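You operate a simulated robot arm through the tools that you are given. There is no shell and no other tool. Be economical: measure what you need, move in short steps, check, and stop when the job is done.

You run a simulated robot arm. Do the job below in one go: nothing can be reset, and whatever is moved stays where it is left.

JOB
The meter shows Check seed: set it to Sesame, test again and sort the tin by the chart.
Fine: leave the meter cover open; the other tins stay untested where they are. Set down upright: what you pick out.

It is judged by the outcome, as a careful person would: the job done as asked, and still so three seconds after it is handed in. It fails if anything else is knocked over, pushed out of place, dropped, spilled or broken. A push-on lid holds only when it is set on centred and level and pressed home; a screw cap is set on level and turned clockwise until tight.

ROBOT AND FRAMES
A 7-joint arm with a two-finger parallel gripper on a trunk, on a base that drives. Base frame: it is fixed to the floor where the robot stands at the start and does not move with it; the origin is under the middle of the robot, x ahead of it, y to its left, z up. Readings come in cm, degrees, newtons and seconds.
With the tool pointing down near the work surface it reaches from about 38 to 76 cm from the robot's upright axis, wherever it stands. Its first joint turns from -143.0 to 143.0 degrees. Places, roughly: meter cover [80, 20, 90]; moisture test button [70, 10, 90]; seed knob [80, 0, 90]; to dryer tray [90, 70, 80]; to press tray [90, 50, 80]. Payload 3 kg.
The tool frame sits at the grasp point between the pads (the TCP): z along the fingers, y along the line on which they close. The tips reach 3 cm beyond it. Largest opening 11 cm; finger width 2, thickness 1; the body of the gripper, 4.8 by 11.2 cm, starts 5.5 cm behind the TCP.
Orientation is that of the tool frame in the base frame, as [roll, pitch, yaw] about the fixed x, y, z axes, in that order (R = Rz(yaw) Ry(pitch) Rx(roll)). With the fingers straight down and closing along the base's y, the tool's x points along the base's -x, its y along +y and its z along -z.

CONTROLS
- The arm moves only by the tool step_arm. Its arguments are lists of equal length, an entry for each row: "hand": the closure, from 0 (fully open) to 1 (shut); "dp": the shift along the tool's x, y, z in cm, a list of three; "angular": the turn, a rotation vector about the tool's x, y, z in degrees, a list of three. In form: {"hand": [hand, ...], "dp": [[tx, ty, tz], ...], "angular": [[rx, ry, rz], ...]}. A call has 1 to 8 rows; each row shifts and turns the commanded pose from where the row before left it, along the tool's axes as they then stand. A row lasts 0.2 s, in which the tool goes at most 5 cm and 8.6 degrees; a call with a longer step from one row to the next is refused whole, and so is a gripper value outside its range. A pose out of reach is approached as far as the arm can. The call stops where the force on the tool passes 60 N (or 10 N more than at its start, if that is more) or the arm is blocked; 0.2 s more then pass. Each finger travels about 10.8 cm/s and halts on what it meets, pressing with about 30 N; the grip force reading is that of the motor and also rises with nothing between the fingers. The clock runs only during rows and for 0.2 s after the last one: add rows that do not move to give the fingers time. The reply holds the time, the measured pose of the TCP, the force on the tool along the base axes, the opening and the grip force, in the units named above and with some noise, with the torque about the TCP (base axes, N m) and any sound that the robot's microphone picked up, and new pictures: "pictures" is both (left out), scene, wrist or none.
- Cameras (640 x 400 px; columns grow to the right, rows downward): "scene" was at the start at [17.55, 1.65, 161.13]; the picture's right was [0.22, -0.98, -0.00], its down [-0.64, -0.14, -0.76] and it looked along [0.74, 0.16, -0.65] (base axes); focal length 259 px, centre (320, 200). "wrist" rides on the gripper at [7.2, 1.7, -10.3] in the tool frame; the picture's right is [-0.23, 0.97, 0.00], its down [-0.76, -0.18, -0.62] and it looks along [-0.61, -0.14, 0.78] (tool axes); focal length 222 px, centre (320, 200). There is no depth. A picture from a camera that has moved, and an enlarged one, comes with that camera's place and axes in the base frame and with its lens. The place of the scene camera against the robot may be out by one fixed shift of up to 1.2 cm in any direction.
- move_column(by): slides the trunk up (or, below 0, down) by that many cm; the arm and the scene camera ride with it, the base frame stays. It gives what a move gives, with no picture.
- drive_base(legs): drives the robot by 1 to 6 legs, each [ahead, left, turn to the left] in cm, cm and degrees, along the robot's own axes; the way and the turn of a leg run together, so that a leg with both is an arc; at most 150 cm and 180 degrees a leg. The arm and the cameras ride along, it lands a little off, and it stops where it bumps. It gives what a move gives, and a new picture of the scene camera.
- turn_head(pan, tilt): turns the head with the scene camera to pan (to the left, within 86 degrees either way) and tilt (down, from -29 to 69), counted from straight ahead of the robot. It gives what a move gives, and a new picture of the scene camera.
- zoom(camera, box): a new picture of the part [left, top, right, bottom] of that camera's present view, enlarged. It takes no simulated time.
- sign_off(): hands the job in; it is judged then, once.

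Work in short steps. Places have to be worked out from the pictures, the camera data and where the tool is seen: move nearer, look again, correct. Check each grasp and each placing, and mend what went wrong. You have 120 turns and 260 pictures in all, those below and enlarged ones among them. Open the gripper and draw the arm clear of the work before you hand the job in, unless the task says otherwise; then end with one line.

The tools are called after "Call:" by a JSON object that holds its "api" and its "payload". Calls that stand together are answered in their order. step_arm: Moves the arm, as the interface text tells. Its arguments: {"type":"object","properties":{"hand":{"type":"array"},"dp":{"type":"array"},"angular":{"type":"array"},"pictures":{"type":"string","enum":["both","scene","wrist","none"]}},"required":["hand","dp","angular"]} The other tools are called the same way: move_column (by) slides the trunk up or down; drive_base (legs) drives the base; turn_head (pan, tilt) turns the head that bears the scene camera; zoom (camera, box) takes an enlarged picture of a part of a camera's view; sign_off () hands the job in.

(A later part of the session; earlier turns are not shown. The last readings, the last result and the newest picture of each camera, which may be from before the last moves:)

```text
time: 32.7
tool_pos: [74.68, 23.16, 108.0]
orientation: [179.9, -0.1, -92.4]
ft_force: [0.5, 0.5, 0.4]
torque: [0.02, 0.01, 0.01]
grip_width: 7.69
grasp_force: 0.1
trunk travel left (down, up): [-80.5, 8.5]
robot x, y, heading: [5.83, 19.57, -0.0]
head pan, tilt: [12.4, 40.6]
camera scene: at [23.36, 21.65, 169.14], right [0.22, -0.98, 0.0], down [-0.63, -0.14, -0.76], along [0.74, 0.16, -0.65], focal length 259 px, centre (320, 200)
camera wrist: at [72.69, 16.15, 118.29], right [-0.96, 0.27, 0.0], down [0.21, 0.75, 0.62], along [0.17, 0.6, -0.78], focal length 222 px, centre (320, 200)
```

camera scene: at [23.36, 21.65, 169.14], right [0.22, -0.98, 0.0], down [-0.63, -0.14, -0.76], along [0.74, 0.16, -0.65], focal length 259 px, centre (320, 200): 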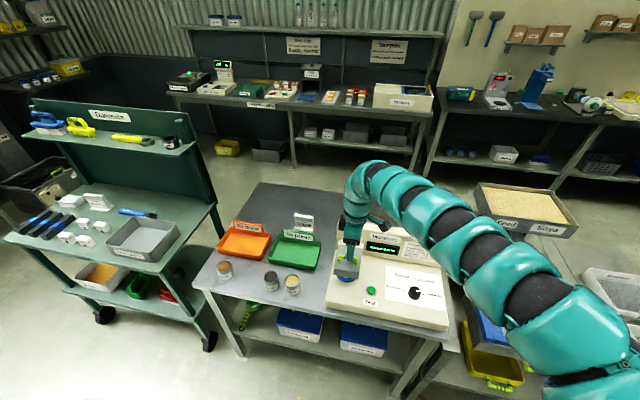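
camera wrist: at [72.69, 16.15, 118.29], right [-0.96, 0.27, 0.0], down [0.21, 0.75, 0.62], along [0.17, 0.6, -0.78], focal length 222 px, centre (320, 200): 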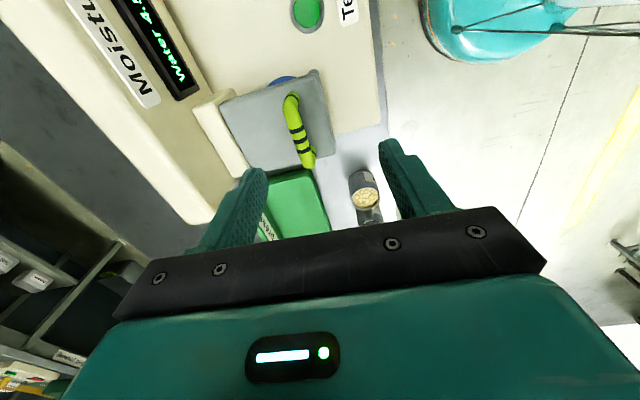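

The handle bar centre triangulates to (76.85, 23.6, 96.7), running along y. I zoom to see its height over the cover and the hinge side.

Call:
{"api": "zoom", "payload": {"camera": "wrist", "box": [180, 60, 360, 200]}}

Call:
{"api": "zoom", "payload": {"camera": "scene", "box": [300, 200, 420, 300]}}

```text
2.86 times, centred on (270, 130) of wrist
camera zoom: at [72.69, 16.15, 118.29], right [-0.96, 0.27, 0.0], down [0.21, 0.75, 0.62], along [0.17, 0.6, -0.78], focal length 635 px, centre (463, 400)
```

zoom: 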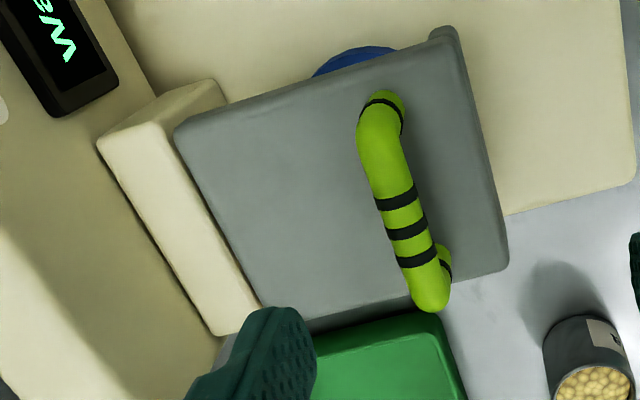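

```text
4.00 times, centred on (360, 250) of scene
camera zoom: at [23.36, 21.65, 169.14], right [0.22, -0.98, 0.0], down [-0.63, -0.14, -0.76], along [0.74, 0.16, -0.65], focal length 1037 px, centre (160, 0)
```

zoom: 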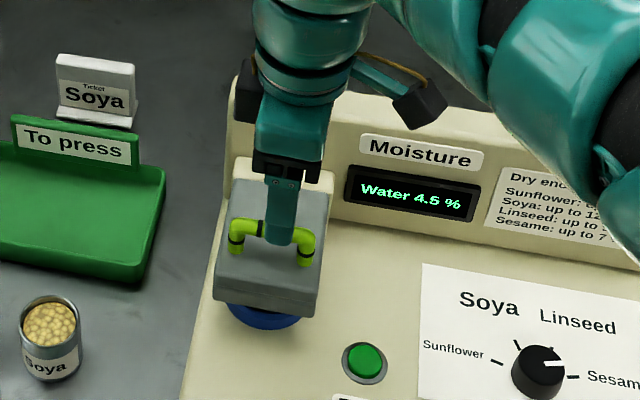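

The lid is hinged at the rear (x≈84). The lifting arc runs out to x≈89, so I drive ahead 8 cm and raise the trunk to keep the arm in its good height range.

Call:
{"api": "move_column", "payload": {"by": 6}}

Call:
{"api": "drive_base", "payload": {"legs": [[8, 0, 0]]}}

Call:
{"api": "step_arm", "payload": {"hand": [0.3, 0.3, 0.3, 0.3, 0.3, 0.3], "dp": [[0, 0, 3], [0, 0, 3], [0, 0, 3], [0, 2, 0], [0, 2, 0], [0, 1.8, 0]], "angular": [[0, 0, 0], [0, 0, 0], [0, 0, 0], [0, 0, 0], [0, 0, 0], [0, 0, 0]]}}

```text
time: 33.7
tool_pos: [74.68, 23.37, 113.96]
orientation: [179.9, 0.0, -92.3]
ft_force: [0.0, 0.9, -0.4]
torque: [0.0, 0.0, -0.01]
grip_width: 7.7
grasp_force: 0.0
trunk travel left (down, up): [-86.5, 2.5]
robot x, y, heading: [5.81, 20.32, -0.0]
head pan, tilt: [12.4, 40.6]
```

```text
time: 34.8
tool_pos: [82.75, 23.36, 113.83]
orientation: [179.8, -0.1, -92.3]
ft_force: [0.5, 0.2, 0.9]
torque: [0.02, 0.02, 0.01]
grip_width: 7.67
grasp_force: 0.1
trunk travel left (down, up): [-86.5, 2.5]
robot x, y, heading: [13.78, 20.04, 0.0]
head pan, tilt: [12.4, 40.6]
camera scene: at [31.46, 21.71, 175.11], right [0.22, -0.98, 0.0], down [-0.64, -0.14, -0.76], along [0.74, 0.16, -0.65], focal length 259 px, centre (320, 200)
```

scene: 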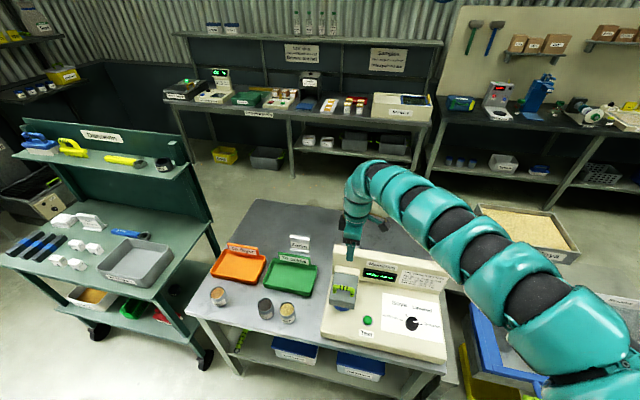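

```text
time: 36.1
tool_pos: [77.84, 23.97, 104.41]
orientation: [179.7, -0.1, -92.4]
ft_force: [0.7, -0.2, -0.7]
torque: [0.0, 0.0, 0.0]
grip_width: 7.71
grasp_force: 0.1
out of reach, approached as far as the arm can: row 6
trunk travel left (down, up): [-86.5, 2.5]
robot x, y, heading: [14.11, 19.72, 0.3]
head pan, tilt: [12.4, 40.6]
camera scene: at [31.28, 21.56, 175.13], right [0.22, -0.98, 0.0], down [-0.64, -0.14, -0.76], along [0.74, 0.16, -0.65], focal length 259 px, centre (320, 200)
camera wrist: at [75.95, 16.85, 114.66], right [-0.96, 0.27, 0.0], down [0.21, 0.75, 0.62], along [0.16, 0.6, -0.78], focal length 222 px, centre (320, 200)
```

scene: 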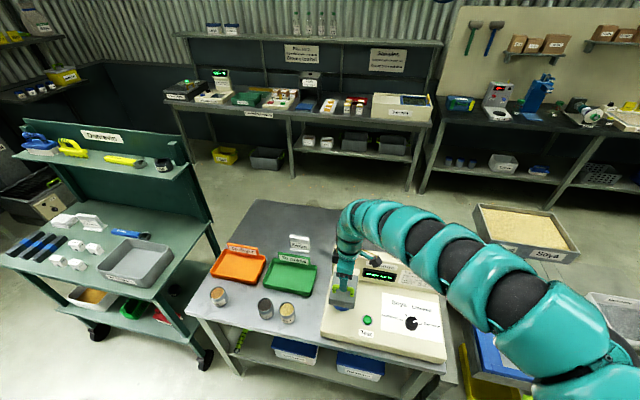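
wrist: 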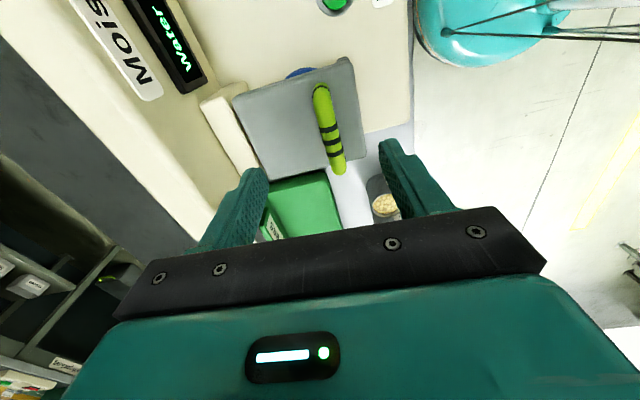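

The handle is confirmed at (77.0, 23.7). The arm is just at its inner limit, so I back off 2 cm and descend over the bar.

Call:
{"api": "drive_base", "payload": {"legs": [[-2, 0, 0]]}}

Call:
{"api": "step_arm", "payload": {"hand": [0.3, 0.3, 0.3], "dp": [[0.2, -1.1, 0], [0, 0, 1], [0, 0, 0]], "angular": [[0, 0, 0], [0, 0, 0], [0, 0, 0]], "pictures": "wrist"}}

```text
time: 36.9
tool_pos: [75.92, 24.01, 104.34]
orientation: [179.8, -0.1, -92.3]
ft_force: [0.5, 0.1, 0.8]
torque: [-0.02, -0.01, -0.02]
grip_width: 7.69
grasp_force: 0.1
trunk travel left (down, up): [-86.5, 2.5]
robot x, y, heading: [11.9, 19.91, 0.1]
head pan, tilt: [12.4, 40.6]
camera scene: at [29.2, 21.73, 175.14], right [0.22, -0.98, 0.0], down [-0.63, -0.14, -0.76], along [0.74, 0.16, -0.65], focal length 259 px, centre (320, 200)
```

scene: 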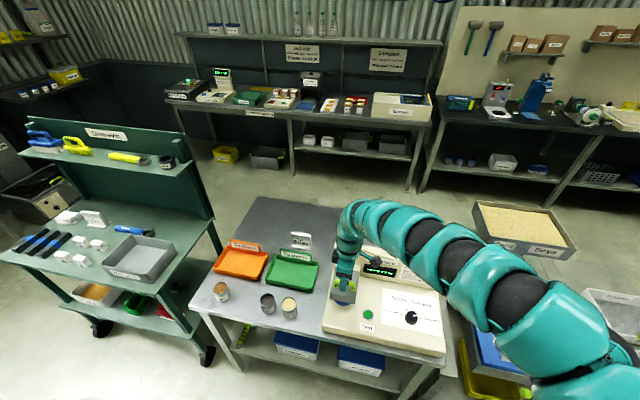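

```text
time: 37.7
tool_pos: [77.15, 23.85, 103.31]
orientation: [179.8, -0.1, -92.3]
ft_force: [-0.2, 0.4, -0.8]
torque: [0.0, 0.03, -0.01]
grip_width: 7.7
grasp_force: 0.0
trunk travel left (down, up): [-86.5, 2.5]
robot x, y, heading: [11.59, 19.7, 0.1]
head pan, tilt: [12.4, 40.6]
camera wrist: at [75.14, 16.7, 113.64], right [-0.96, 0.27, 0.0], down [0.21, 0.75, 0.62], along [0.16, 0.6, -0.78], focal length 222 px, centre (320, 200)
```

wrist: 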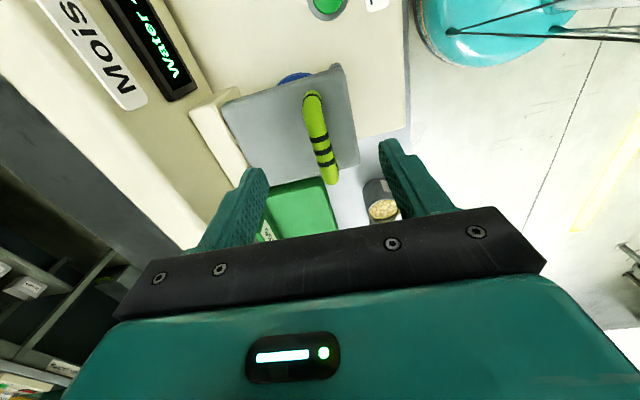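

Aligned. Descend to TCP 98.2, tips about 1.5 cm below the bar centre.

Call:
{"api": "step_arm", "payload": {"hand": [0.3, 0.3, 0.3], "dp": [[0, 0, 3], [0, 0, 2.1], [0, 0, 0]], "angular": [[0, 0, 0], [0, 0, 0], [0, 0, 0]]}}

Call:
{"api": "zoom", "payload": {"camera": "scene", "box": [300, 230, 400, 310]}}

```text
time: 38.5
tool_pos: [77.05, 23.8, 98.32]
orientation: [179.8, -0.1, -92.3]
ft_force: [0.2, 0.1, 0.1]
torque: [-0.01, 0.01, -0.02]
grip_width: 7.7
grasp_force: 0.0
trunk travel left (down, up): [-86.5, 2.5]
robot x, y, heading: [11.74, 19.83, -0.0]
head pan, tilt: [12.4, 40.6]
camera scene: at [29.27, 21.71, 175.14], right [0.22, -0.98, 0.0], down [-0.63, -0.14, -0.76], along [0.74, 0.16, -0.65], focal length 259 px, centre (320, 200)
camera wrist: at [75.04, 16.68, 108.57], right [-0.96, 0.27, 0.0], down [0.21, 0.75, 0.62], along [0.16, 0.6, -0.78], focal length 222 px, centre (320, 200)
```

scene: 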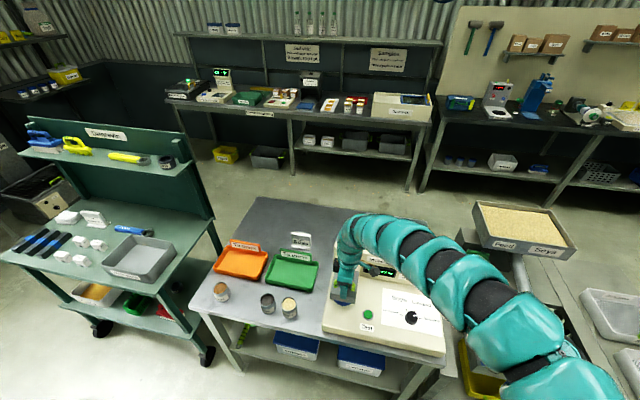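
wrist: 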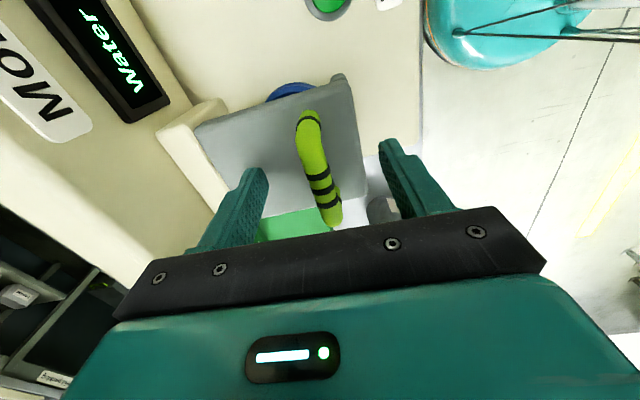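

```text
5.00 times, centred on (350, 270) of scene
camera zoom: at [29.27, 21.71, 175.14], right [0.22, -0.98, 0.0], down [-0.63, -0.14, -0.76], along [0.74, 0.16, -0.65], focal length 1296 px, centre (170, -150)
```

zoom: 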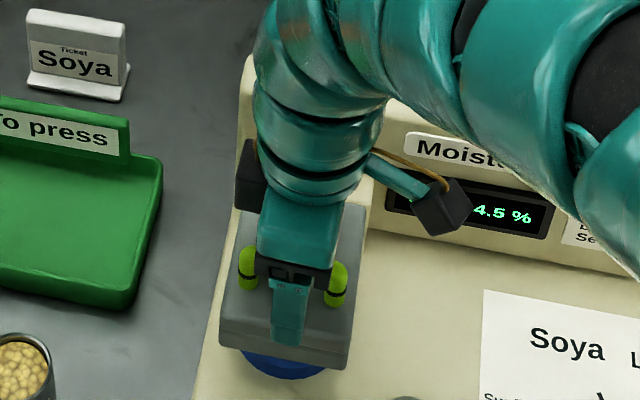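

The fingers straddle the bar. Close on it.

Call:
{"api": "step_arm", "payload": {"hand": [0.6, 0.8, 0.95, 0.95, 0.95], "dp": [[0, 0, 0], [0, 0, 0], [0, 0, 0], [0, 0, 0], [0, 0, 0]], "angular": [[0, 0, 0], [0, 0, 0], [0, 0, 0], [0, 0, 0], [0, 0, 0]], "pictures": "wrist"}}

```text
time: 39.7
tool_pos: [76.96, 23.81, 98.19]
orientation: [179.7, -0.1, -92.3]
ft_force: [-1.5, -0.6, -0.2]
torque: [-0.09, -0.01, 0.95]
grip_width: 1.37
grasp_force: 44.8
trunk travel left (down, up): [-86.5, 2.5]
robot x, y, heading: [12.03, 19.95, 0.3]
head pan, tilt: [12.4, 40.6]
camera wrist: at [75.02, 16.68, 108.58], right [-0.96, 0.27, 0.0], down [0.21, 0.75, 0.62], along [0.16, 0.6, -0.78], focal length 222 px, centre (320, 200)
```

wrist: 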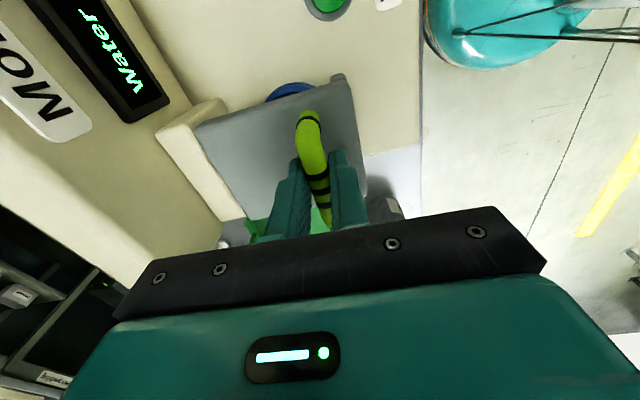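

Firm grip on the bar (1.37 cm). Lift along the first ~15° of the arc.

Call:
{"api": "step_arm", "payload": {"hand": [0.95, 0.95, 0.95, 0.95], "dp": [[0, -0.28, -0.5], [0, -0.32, -0.45], [0, -0.36, -0.43], [0, -0.38, -0.41]], "angular": [[0, 0, 0], [0, 0, 0], [0, 0, 0], [0, 0, 0]], "pictures": "wrist"}}

```text
time: 40.7
tool_pos: [78.04, 23.78, 100.06]
orientation: [179.7, -0.2, -92.3]
ft_force: [-12.2, -0.4, 6.6]
torque: [0.08, 0.3, 0.91]
grip_width: 1.37
grasp_force: 44.6
trunk travel left (down, up): [-86.5, 2.5]
robot x, y, heading: [11.6, 20.08, 0.4]
head pan, tilt: [12.4, 40.6]
camera wrist: at [76.14, 16.69, 110.48], right [-0.96, 0.27, 0.0], down [0.21, 0.76, 0.62], along [0.16, 0.6, -0.78], focal length 222 px, centre (320, 200)
```

wrist: 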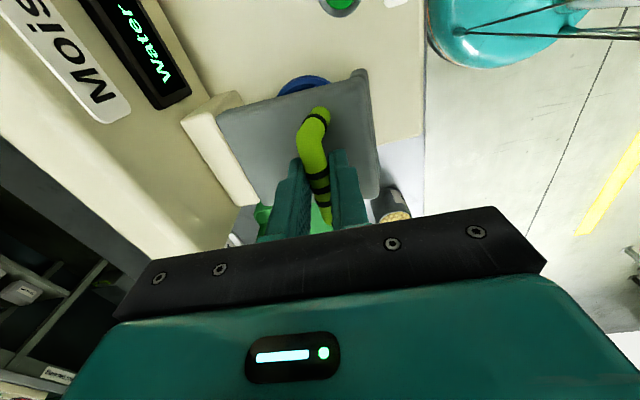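

The lid follows. The reaction shows that the hinge is a bit higher and further back than assumed, so I steer more upward.

Call:
{"api": "step_arm", "payload": {"hand": [0.95, 0.95, 0.95, 0.95], "dp": [[0, 0.1, -0.4], [0, 0, -0.45], [0, -0.44, -0.58], [0, -0.48, -0.54]], "angular": [[0, 0, 0], [0, 0, 0], [0, 0, 0], [0, 0, 0]], "pictures": "scene"}}

Call:
{"api": "zoom", "payload": {"camera": "scene", "box": [300, 230, 400, 310]}}

```text
time: 41.7
tool_pos: [79.5, 23.74, 101.75]
orientation: [179.5, -0.1, -92.3]
ft_force: [15.8, 4.0, -22.1]
torque: [1.1, -0.11, 0.87]
grip_width: 1.37
grasp_force: 45.1
trunk travel left (down, up): [-86.5, 2.5]
robot x, y, heading: [11.48, 19.87, -0.0]
head pan, tilt: [12.4, 40.6]
camera scene: at [29.86, 21.79, 175.05], right [0.22, -0.98, 0.0], down [-0.64, -0.14, -0.76], along [0.74, 0.16, -0.65], focal length 259 px, centre (320, 200)
```

scene: 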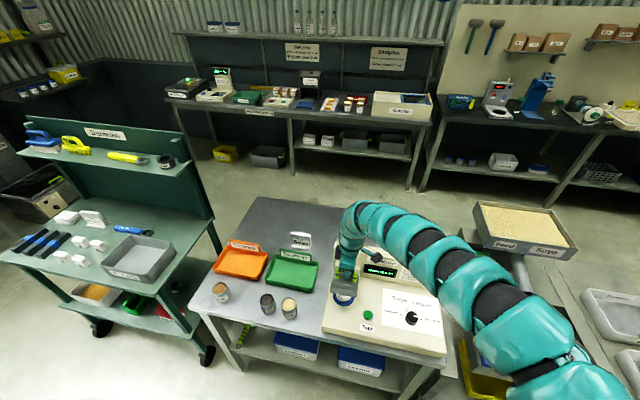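

```text
5.00 times, centred on (350, 270) of scene
camera zoom: at [29.86, 21.79, 175.05], right [0.22, -0.98, 0.0], down [-0.64, -0.14, -0.76], along [0.74, 0.16, -0.65], focal length 1296 px, centre (170, -150)
```

zoom: 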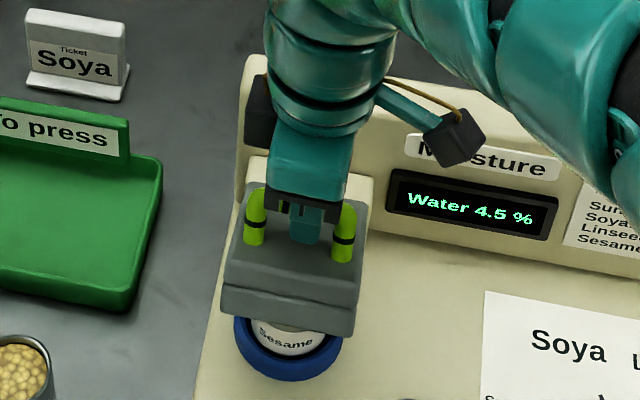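

The Sesame tin shows under the lid. The refined hinge is about (84.65, 93.4). Continue the arc to ~50°.

Call:
{"api": "step_arm", "payload": {"hand": [0.95, 0.95, 0.95, 0.95], "dp": [[0, -0.9, -0.15], [0, -0.86, -0.3], [0, -0.67, -0.28], [0, -0.67, -0.26]], "angular": [[0, 0, 0], [0, 0, 0], [0, 0, 0], [0, 0, 0]], "pictures": "scene"}}

Call:
{"api": "zoom", "payload": {"camera": "scene", "box": [300, 230, 400, 310]}}

```text
time: 42.7
tool_pos: [82.2, 23.85, 103.13]
orientation: [-179.8, 0.0, -92.3]
ft_force: [-4.9, 5.5, 14.4]
torque: [0.07, 0.07, 0.86]
grip_width: 1.37
grasp_force: 45.2
trunk travel left (down, up): [-86.5, 2.5]
robot x, y, heading: [11.67, 20.37, 0.1]
head pan, tilt: [12.4, 40.6]
camera scene: at [28.98, 21.84, 175.18], right [0.22, -0.98, 0.0], down [-0.63, -0.14, -0.76], along [0.74, 0.16, -0.65], focal length 259 px, centre (320, 200)
```

scene: 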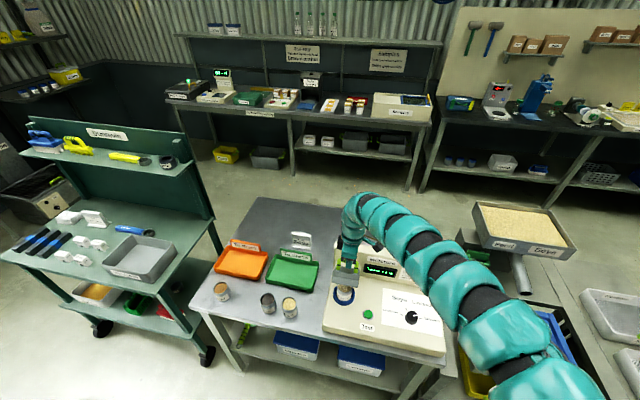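

```text
5.00 times, centred on (350, 270) of scene
camera zoom: at [28.98, 21.84, 175.18], right [0.22, -0.98, 0.0], down [-0.63, -0.14, -0.76], along [0.74, 0.16, -0.65], focal length 1296 px, centre (170, -150)
```

zoom: 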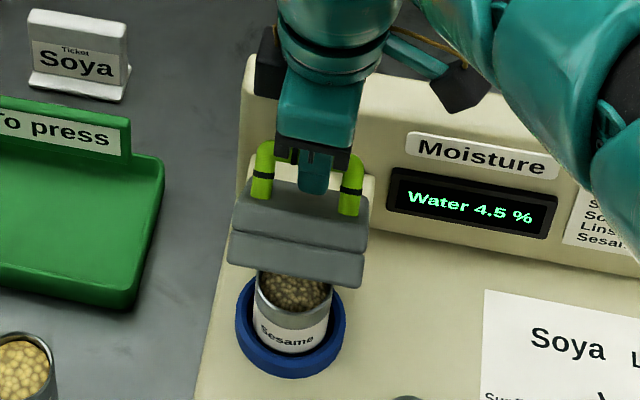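

Going well. Continue to ~80°.

Call:
{"api": "step_arm", "payload": {"hand": [0.95, 0.95, 0.95, 0.95, 0.95, 0.95], "dp": [[0, -0.7, -0.3], [0, -0.72, -0.15], [0, -0.72, -0.05], [0, -0.72, 0.0], [0, -0.72, 0.07], [0, -0.72, 0.13]], "angular": [[0, 0, 0], [0, 0, 0], [0, 0, 0], [0, 0, 0], [0, 0, 0], [0, 0, 0]], "pictures": "scene"}}

Call:
{"api": "zoom", "payload": {"camera": "scene", "box": [300, 230, 400, 310]}}

```text
time: 44.1
tool_pos: [86.53, 23.73, 103.45]
orientation: [-180.0, -0.1, -92.3]
ft_force: [1.1, 14.3, 17.6]
torque: [0.13, 0.03, 0.82]
grip_width: 1.35
grasp_force: 44.9
trunk travel left (down, up): [-86.5, 2.5]
robot x, y, heading: [11.76, 20.21, -0.0]
head pan, tilt: [12.4, 40.6]
camera scene: at [29.1, 21.96, 175.16], right [0.22, -0.98, 0.0], down [-0.63, -0.14, -0.76], along [0.74, 0.16, -0.65], focal length 259 px, centre (320, 200)
```

scene: 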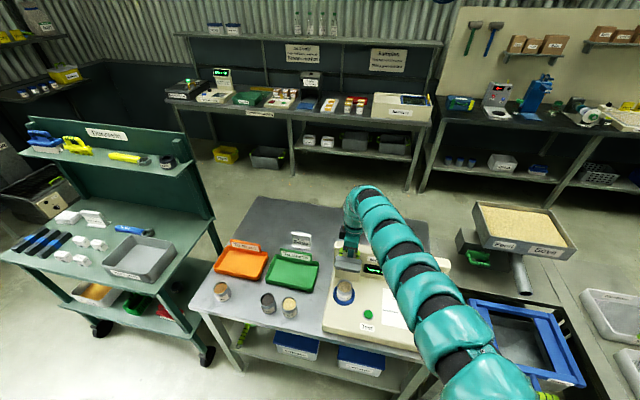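

```text
5.00 times, centred on (350, 270) of scene
camera zoom: at [29.1, 21.96, 175.16], right [0.22, -0.98, 0.0], down [-0.63, -0.14, -0.76], along [0.74, 0.16, -0.65], focal length 1296 px, centre (170, -150)
```

zoom: 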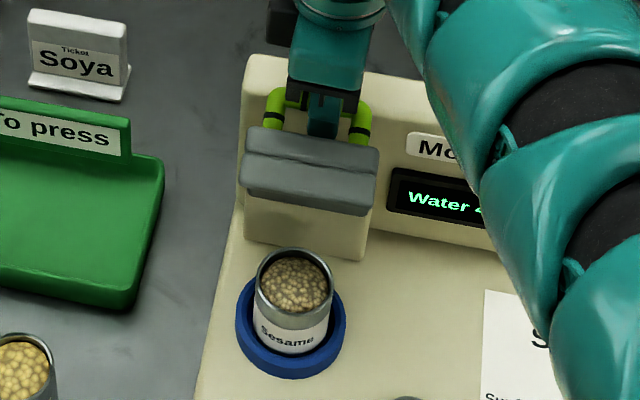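

Now about 80° open. Continue to about 100°, watching for the stop.

Call:
{"api": "step_arm", "payload": {"hand": [0.95, 0.95, 0.95, 0.95], "dp": [[0, -0.7, 0.0], [0, -0.68, 0.2], [0, -0.65, 0.32], [0, -0.63, 0.36]], "angular": [[0, 0, 0], [0, 0, 0], [0, 0, 0], [0, 0, 0]], "pictures": "scene"}}

Call:
{"api": "zoom", "payload": {"camera": "scene", "box": [300, 220, 400, 300]}}

```text
time: 45.1
tool_pos: [87.34, 23.73, 103.13]
orientation: [179.9, -0.1, -92.2]
ft_force: [2.8, 24.1, 13.0]
torque: [0.75, 0.03, 0.99]
grip_width: 1.37
grasp_force: 44.7
out of reach, approached as far as the arm can: row 2, 3, 4
trunk travel left (down, up): [-86.5, 2.5]
robot x, y, heading: [11.8, 19.75, 0.0]
head pan, tilt: [12.4, 40.6]
camera scene: at [29.12, 22.15, 175.15], right [0.22, -0.98, 0.0], down [-0.63, -0.14, -0.76], along [0.74, 0.16, -0.65], focal length 259 px, centre (320, 200)
```

scene: 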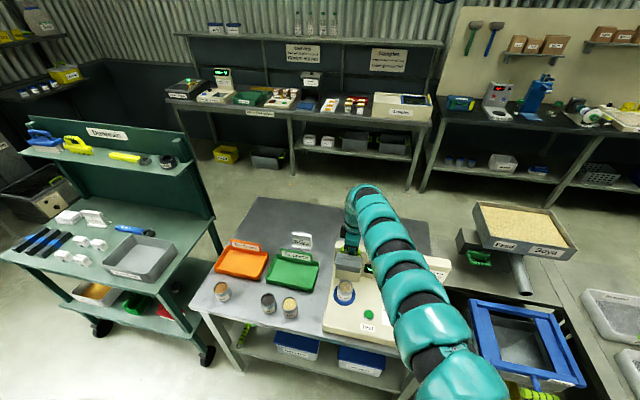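

```text
5.00 times, centred on (350, 260) of scene
camera zoom: at [29.12, 22.15, 175.15], right [0.22, -0.98, 0.0], down [-0.63, -0.14, -0.76], along [0.74, 0.16, -0.65], focal length 1296 px, centre (170, -100)
```

zoom: 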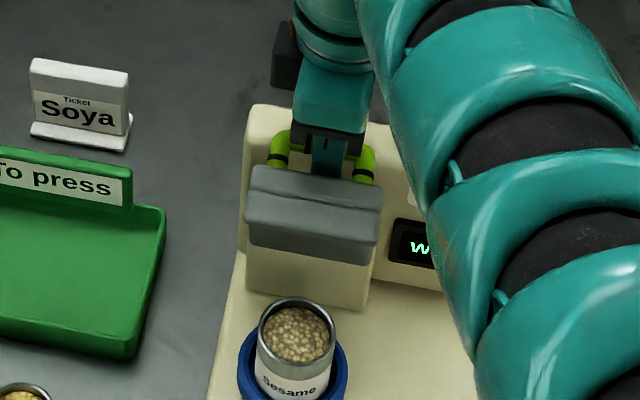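

The arm is at its outer reach at about 87° of opening. I creep the base 2 cm ahead to carry the lid on past vertical.

Call:
{"api": "drive_base", "payload": {"legs": [[2, 0, 0]]}}

Call:
{"api": "zoom", "payload": {"camera": "scene", "box": [300, 220, 400, 300]}}

```text
time: 46.0
tool_pos: [88.44, 23.73, 103.08]
orientation: [178.6, -0.1, -91.9]
ft_force: [-3.8, 0.0, 5.6]
torque: [-0.25, -0.15, 0.98]
grip_width: 1.36
grasp_force: 45.0
trunk travel left (down, up): [-86.5, 2.5]
robot x, y, heading: [13.56, 19.74, 0.1]
head pan, tilt: [12.4, 40.6]
stopped in leg 1: the force on the tool passed its limit at 67 N (the readings are from after the stop); the commanded pose is now the measured one
camera scene: at [30.94, 21.74, 175.14], right [0.22, -0.98, 0.0], down [-0.63, -0.14, -0.76], along [0.74, 0.17, -0.65], focal length 259 px, centre (320, 200)
```

scene: 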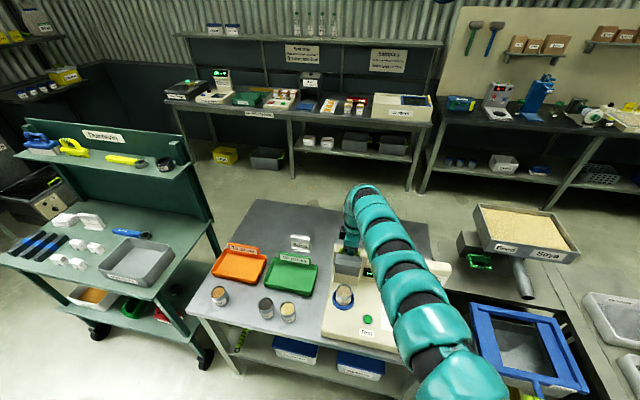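

```text
5.00 times, centred on (350, 260) of scene
camera zoom: at [30.94, 21.74, 175.14], right [0.22, -0.98, 0.0], down [-0.63, -0.14, -0.76], along [0.74, 0.17, -0.65], focal length 1296 px, centre (170, -100)
```

zoom: 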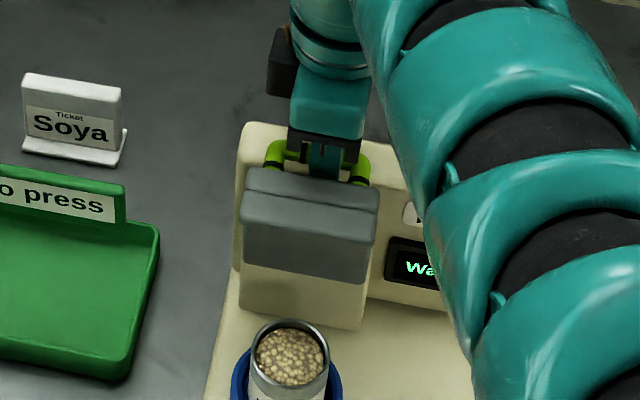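

Force rose at ~92–95°, probably the lid stop. I loosen the fingers slightly, still caging the bar, to see whether the lid stays.

Call:
{"api": "step_arm", "payload": {"hand": [0.82, 0.8, 0.8, 0.8], "dp": [[0, 0, 0], [0, 0, 0], [0, 0, 0], [0, 0, 0]], "angular": [[0, 0, 0], [0, 0, 0], [0, 0, 0], [0, 0, 0]], "pictures": "wrist"}}

Call:
{"api": "zoom", "payload": {"camera": "wrist", "box": [200, 50, 440, 240]}}

```text
time: 47.0
tool_pos: [88.53, 23.68, 103.06]
orientation: [178.7, -0.1, -92.0]
ft_force: [-5.5, 0.6, 4.5]
torque: [0.09, 0.05, 0.04]
grip_width: 1.94
grasp_force: 0.1
trunk travel left (down, up): [-86.5, 2.5]
robot x, y, heading: [13.46, 19.73, 0.1]
head pan, tilt: [12.4, 40.6]
camera wrist: at [86.74, 16.51, 113.4], right [-0.97, 0.26, 0.02], down [0.22, 0.76, 0.62], along [0.14, 0.6, -0.79], focal length 222 px, centre (320, 200)
```

wrist: 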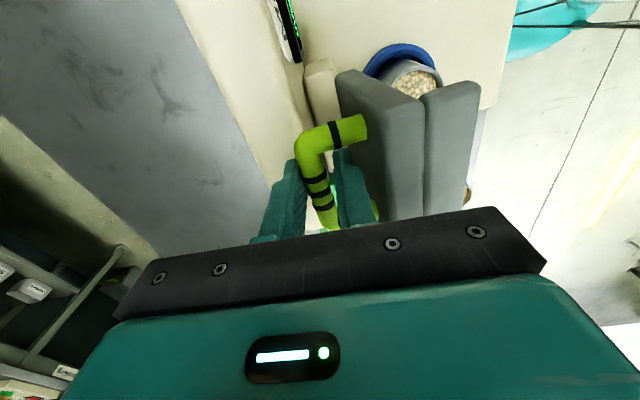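

```text
2.11 times, centred on (320, 145) of wrist
camera zoom: at [86.74, 16.51, 113.4], right [-0.97, 0.26, 0.02], down [0.22, 0.76, 0.62], along [0.14, 0.6, -0.79], focal length 468 px, centre (320, 316)
```

zoom: 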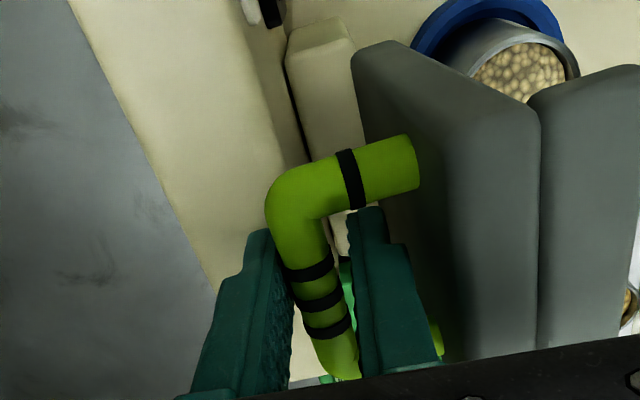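

The bar leans on the rear finger, so the lid is past balance. Slide the fingers up slowly off the bar.

Call:
{"api": "step_arm", "payload": {"hand": [0.78, 0.78, 0.78], "dp": [[0, 0, -0.5], [0, 0, -0.5], [0, 0, 0]], "angular": [[0, 0, 0], [0, 0, 0], [0, 0, 0]], "pictures": "wrist"}}

Call:
{"api": "zoom", "payload": {"camera": "wrist", "box": [200, 50, 440, 240]}}

```text
time: 47.8
tool_pos: [88.64, 23.36, 103.93]
orientation: [178.6, -0.1, -92.1]
ft_force: [-0.2, -0.3, 0.3]
torque: [0.0, -0.03, 0.04]
grip_width: 2.44
grasp_force: 0.7
trunk travel left (down, up): [-86.5, 2.5]
robot x, y, heading: [13.32, 19.87, 0.2]
head pan, tilt: [12.4, 40.6]
camera wrist: at [86.9, 16.4, 114.27], right [-0.96, 0.26, 0.02], down [0.22, 0.76, 0.62], along [0.14, 0.6, -0.79], focal length 222 px, centre (320, 200)
```

wrist: 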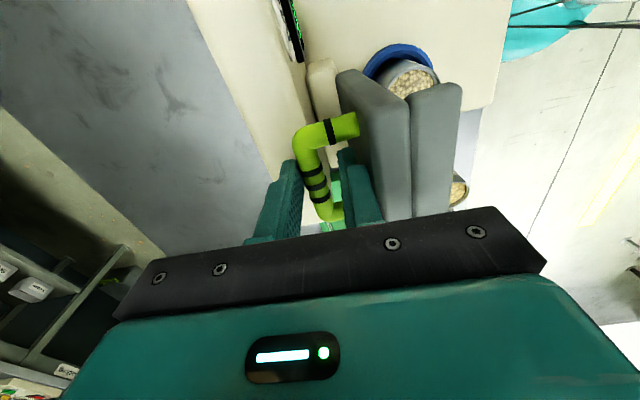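

```text
2.11 times, centred on (320, 145) of wrist
camera zoom: at [86.9, 16.4, 114.27], right [-0.96, 0.26, 0.02], down [0.22, 0.76, 0.62], along [0.14, 0.6, -0.79], focal length 468 px, centre (320, 316)
```

zoom: 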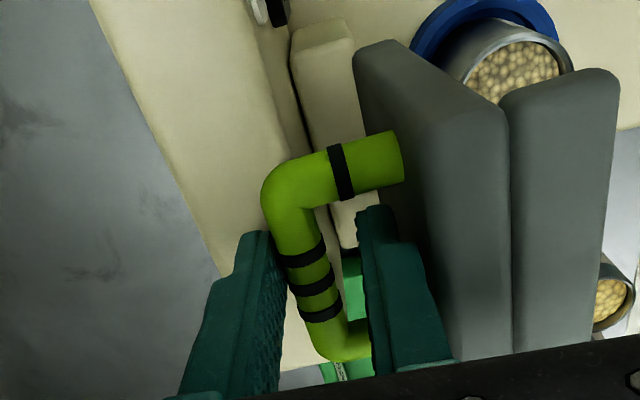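

No load on the fingers and the lid stays. Lift off fully.

Call:
{"api": "step_arm", "payload": {"hand": [0.78, 0.78, 0.78, 0.78, 0.78], "dp": [[0, 0, -1], [0, 0, -2], [0, 0, -3], [0, 0, -3], [0, 0, 0]], "angular": [[0, 0, 0], [0, 0, 0], [0, 0, 0], [0, 0, 0], [0, 0, 0]]}}

Call:
{"api": "zoom", "payload": {"camera": "scene", "box": [300, 220, 400, 300]}}

```text
time: 49.0
tool_pos: [89.03, 23.49, 112.96]
orientation: [178.6, -0.2, -91.9]
ft_force: [0.0, -0.9, -0.6]
torque: [-0.01, 0.0, -0.01]
grip_width: 2.42
grasp_force: 0.1
trunk travel left (down, up): [-86.5, 2.5]
robot x, y, heading: [13.63, 19.94, 0.2]
head pan, tilt: [12.4, 40.6]
camera scene: at [31.11, 21.75, 175.13], right [0.22, -0.98, 0.0], down [-0.63, -0.14, -0.76], along [0.74, 0.17, -0.65], focal length 259 px, centre (320, 200)
camera wrist: at [87.22, 16.42, 123.35], right [-0.96, 0.26, 0.02], down [0.22, 0.76, 0.62], along [0.14, 0.6, -0.79], focal length 222 px, centre (320, 200)
```

scene: 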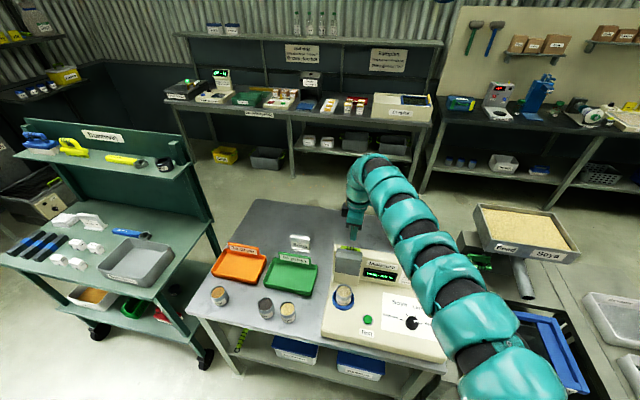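
wrist: 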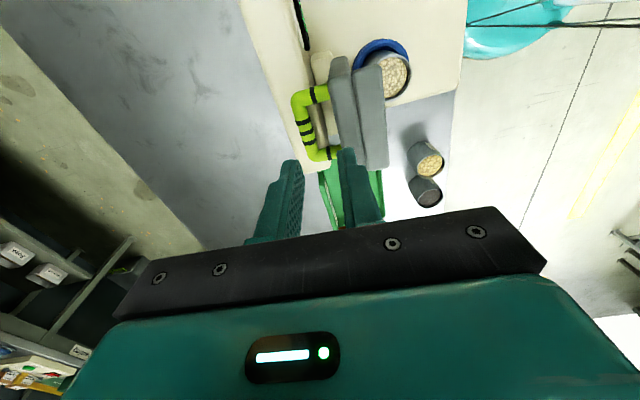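

```text
5.00 times, centred on (350, 260) of scene
camera zoom: at [31.11, 21.75, 175.13], right [0.22, -0.98, 0.0], down [-0.63, -0.14, -0.76], along [0.74, 0.17, -0.65], focal length 1296 px, centre (170, -100)
```

zoom: 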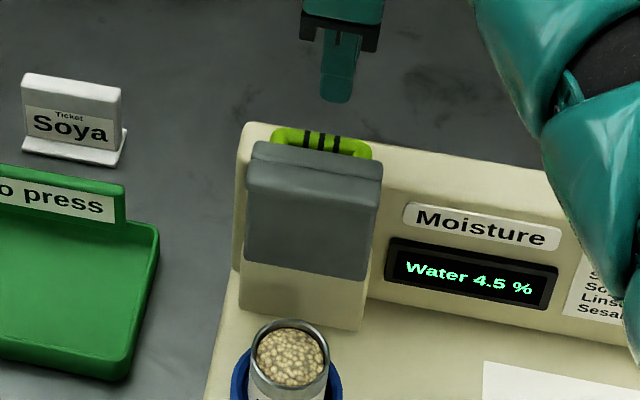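

The cover is open and stays. I back off 8 cm to reach the tin well, then turn the gripper to close along y.

Call:
{"api": "drive_base", "payload": {"legs": [[-8, 0, 0]]}}

Call:
{"api": "step_arm", "payload": {"hand": [0.6, 0.4, 0.3, 0.3, 0.3, 0.3, 0.3, 0.3], "dp": [[0, 2, 0], [0, 2, 0], [0, 0, 0], [0, 0, 0], [0, 0, 0], [0, 0, 0], [0, 0, 0], [0, 0, 0]], "angular": [[0, 0, 0], [0, 0, 8.6], [0, 0, 8.6], [0, 0, 8.6], [0, 0, 8.6], [0, 0, 8.6], [0, 0, 8.6], [0, 0, 8.6]], "pictures": "none"}}

Call:
{"api": "step_arm", "payload": {"hand": [0.2, 0.2, 0.2, 0.2, 0.2], "dp": [[0, 0, 0], [0, 0, 0], [0, 0, 0], [0, 0, 0], [0, 0, 0]], "angular": [[0, 0, 8.6], [0, 0, 8.6], [0, 0, 8.6], [0, 0, 2], [0, 0, 0]]}}

```text
time: 50.1
tool_pos: [80.76, 23.57, 113.23]
orientation: [178.7, -0.1, -92.0]
ft_force: [-0.7, 0.3, -0.2]
torque: [-0.02, -0.07, -0.01]
grip_width: 2.41
grasp_force: 0.1
trunk travel left (down, up): [-86.5, 2.5]
robot x, y, heading: [5.48, 20.05, 0.1]
head pan, tilt: [12.4, 40.6]
camera scene: at [22.91, 21.73, 175.15], right [0.22, -0.98, 0.0], down [-0.63, -0.14, -0.76], along [0.74, 0.17, -0.65], focal length 259 px, centre (320, 200)
```

scene: 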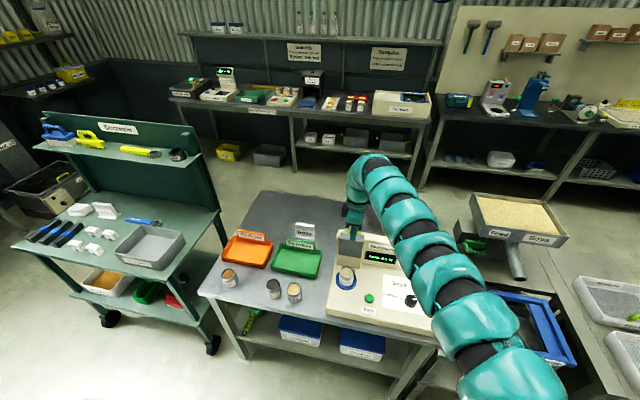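

```text
time: 51.9
tool_pos: [76.83, 23.51, 113.14]
orientation: [179.4, -1.2, -152.3]
ft_force: [0.2, 0.5, -0.2]
torque: [-0.01, -0.05, 0.0]
grip_width: 7.7
grasp_force: 0.0
trunk travel left (down, up): [-86.5, 2.5]
robot x, y, heading: [5.28, 20.15, 0.5]
head pan, tilt: [12.4, 40.6]
```

```text
time: 53.1
tool_pos: [76.93, 23.67, 113.1]
orientation: [-180.0, -1.3, 179.8]
ft_force: [0.3, 0.1, -0.2]
torque: [-0.02, 0.03, -0.01]
grip_width: 8.8
grasp_force: 0.0
trunk travel left (down, up): [-86.5, 2.5]
robot x, y, heading: [5.42, 19.78, 0.0]
head pan, tilt: [12.4, 40.6]
camera scene: at [23.09, 21.73, 175.13], right [0.22, -0.98, 0.0], down [-0.63, -0.14, -0.76], along [0.74, 0.17, -0.65], focal length 259 px, centre (320, 200)
camera wrist: at [69.91, 25.43, 123.54], right [0.23, 0.97, -0.01], down [0.78, -0.18, 0.61], along [0.59, -0.14, -0.8], focal length 222 px, centre (320, 200)
```

scene: 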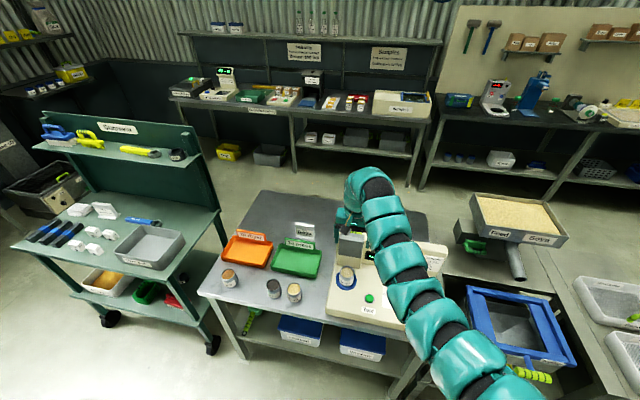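
wrist: 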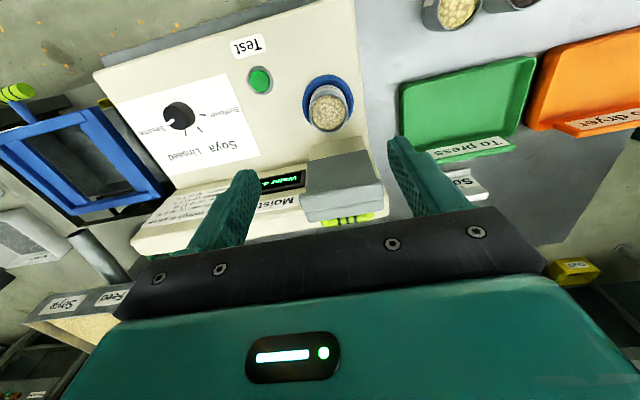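

A good overview. Zoom on the tin and the lid edge.

Call:
{"api": "zoom", "payload": {"camera": "wrist", "box": [270, 60, 430, 240]}}

Call:
{"api": "zoom", "payload": {"camera": "wrist", "box": [380, 0, 640, 200]}}

```text
2.22 times, centred on (350, 150) of wrist
camera zoom: at [69.91, 25.43, 123.54], right [0.23, 0.97, -0.01], down [0.78, -0.18, 0.61], along [0.59, -0.14, -0.8], focal length 494 px, centre (253, 311)
```

zoom: 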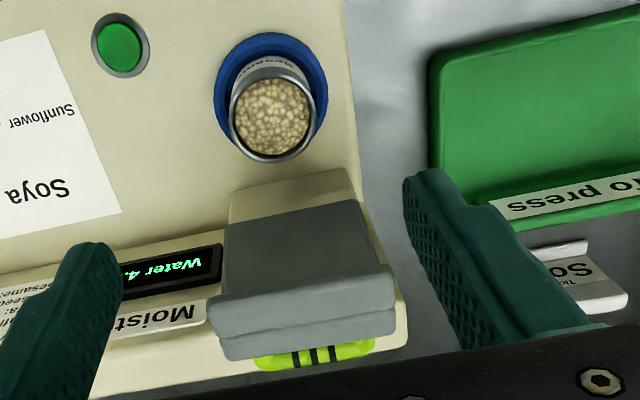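

```text
2.00 times, centred on (510, 100) of wrist
camera zoom: at [69.91, 25.43, 123.54], right [0.23, 0.97, -0.01], down [0.78, -0.18, 0.61], along [0.59, -0.14, -0.8], focal length 444 px, centre (-60, 400)
```

zoom: 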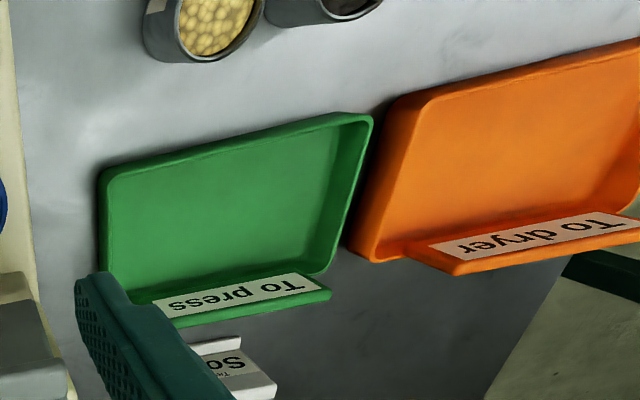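

Tin top centre ≈ (79.2, 24.2, 90.4), diameter ≈5.5. The lid is at x≥84.4, so the gripper body has clearance. I lower the trunk 6 cm, level the tool and centre over the tin.

Call:
{"api": "move_column", "payload": {"by": -6}}

Call:
{"api": "step_arm", "payload": {"hand": [0.15, 0.15, 0.15, 0.15], "dp": [[-2.3, 0.5, 0], [0, 0, 3], [0, 0, 3], [0, 0, 0]], "angular": [[0, -1.3, 0], [0, 0, 0], [0, 0, 0], [0, 0, 0]]}}

Call:
{"api": "zoom", "payload": {"camera": "wrist", "box": [220, 40, 420, 200]}}

```text
time: 54.1
tool_pos: [76.82, 23.6, 107.08]
orientation: [-179.9, -1.3, -180.0]
ft_force: [1.2, -0.3, 0.2]
torque: [-0.01, -0.04, 0.0]
grip_width: 8.8
grasp_force: 0.0
trunk travel left (down, up): [-80.5, 8.5]
robot x, y, heading: [5.62, 20.19, 0.2]
head pan, tilt: [12.4, 40.6]
```

```text
time: 55.1
tool_pos: [79.3, 24.04, 100.96]
orientation: [-179.9, 0.0, 180.0]
ft_force: [-1.1, 0.9, -0.6]
torque: [0.0, -0.01, 0.01]
grip_width: 9.34
grasp_force: 0.1
trunk travel left (down, up): [-80.5, 8.5]
robot x, y, heading: [5.28, 20.04, 0.2]
head pan, tilt: [12.4, 40.6]
camera scene: at [23.05, 21.72, 169.14], right [0.22, -0.98, 0.0], down [-0.63, -0.14, -0.76], along [0.74, 0.17, -0.65], focal length 259 px, centre (320, 200)
camera wrist: at [71.97, 25.91, 111.23], right [0.23, 0.97, 0.0], down [0.76, -0.18, 0.62], along [0.61, -0.14, -0.78], focal length 222 px, centre (320, 200)
```

scene: 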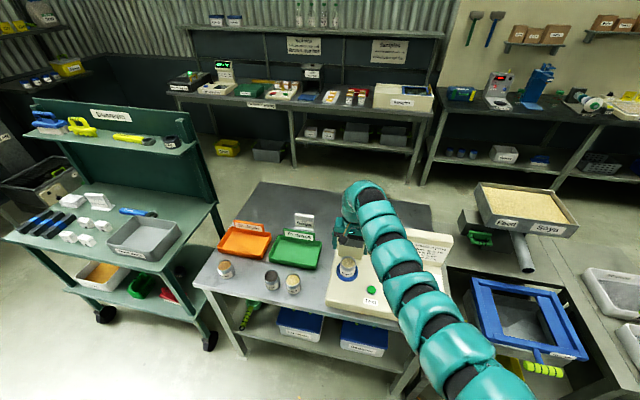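
wrist: 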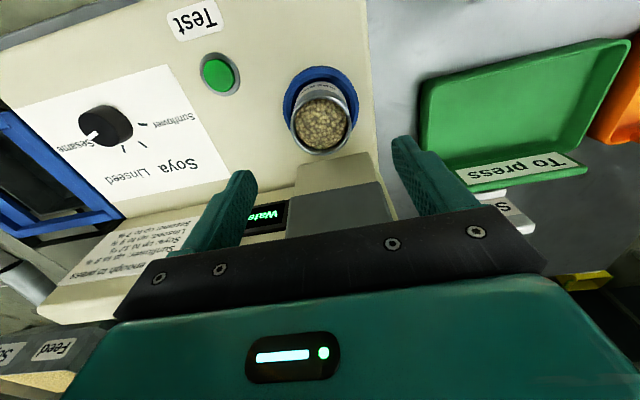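

```text
2.50 times, centred on (320, 120) of wrist
camera zoom: at [71.97, 25.91, 111.23], right [0.23, 0.97, 0.0], down [0.76, -0.18, 0.62], along [0.61, -0.14, -0.78], focal length 555 px, centre (320, 400)
```

zoom: 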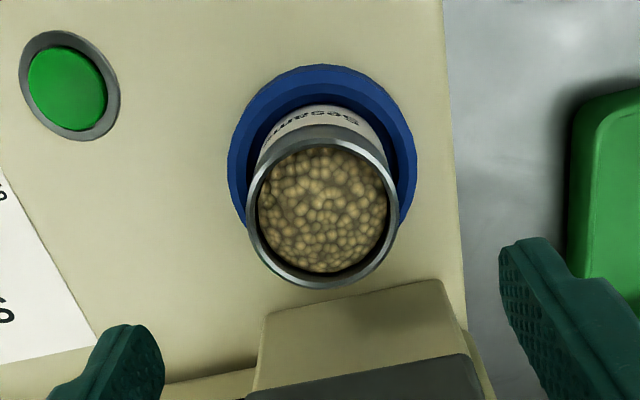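

Tin is centred under the tool. Descend in two stages.

Call:
{"api": "step_arm", "payload": {"hand": [0.15, 0.15, 0.15, 0.15], "dp": [[0, 0.15, 3], [0, 0, 3], [0, 0, 2], [0, 0, 0]], "angular": [[0, 0, 0], [0, 0, 0], [0, 0, 0], [0, 0, 0]]}}

Call:
{"api": "zoom", "payload": {"camera": "scene", "box": [300, 220, 400, 300]}}

```text
time: 55.6
tool_pos: [79.64, 24.41, 98.84]
orientation: [179.6, 1.8, 179.9]
ft_force: [-21.8, -3.6, 47.7]
torque: [-0.52, -3.0, -0.55]
grip_width: 9.34
grasp_force: 0.1
trunk travel left (down, up): [-80.5, 8.5]
robot x, y, heading: [5.74, 20.12, 0.1]
head pan, tilt: [12.4, 40.6]
stopped in row 2: the force on the tool passed its limit at 74 N (the readings are from after the stop); the commanded pose is now the measured one
camera scene: at [22.32, 21.59, 169.3], right [0.22, -0.98, 0.0], down [-0.63, -0.14, -0.76], along [0.74, 0.17, -0.65], focal length 259 px, centre (320, 200)
camera wrist: at [72.06, 26.06, 108.94], right [0.23, 0.97, 0.01], down [0.74, -0.18, 0.65], along [0.63, -0.14, -0.76], focal length 222 px, centre (320, 200)
```

scene: 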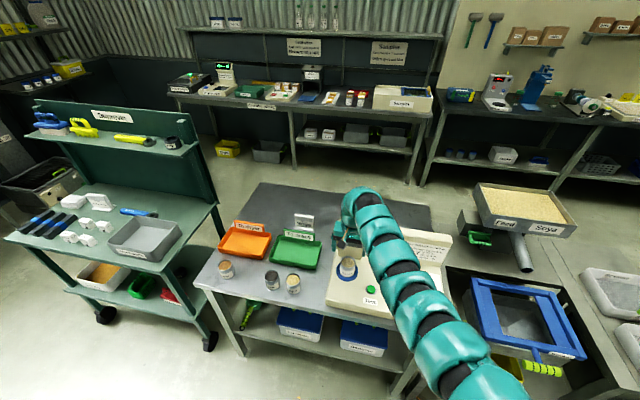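
wrist: 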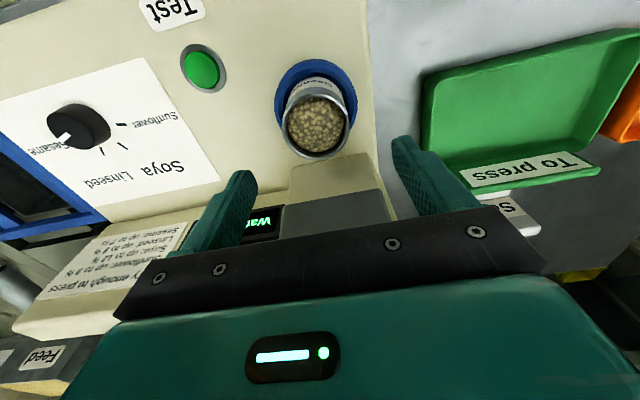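

```text
5.00 times, centred on (350, 260) of scene
camera zoom: at [22.32, 21.59, 169.3], right [0.22, -0.98, 0.0], down [-0.63, -0.14, -0.76], along [0.74, 0.17, -0.65], focal length 1296 px, centre (170, -100)
```

zoom: 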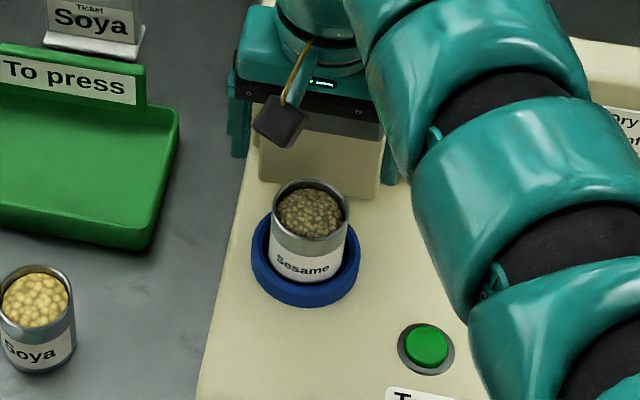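

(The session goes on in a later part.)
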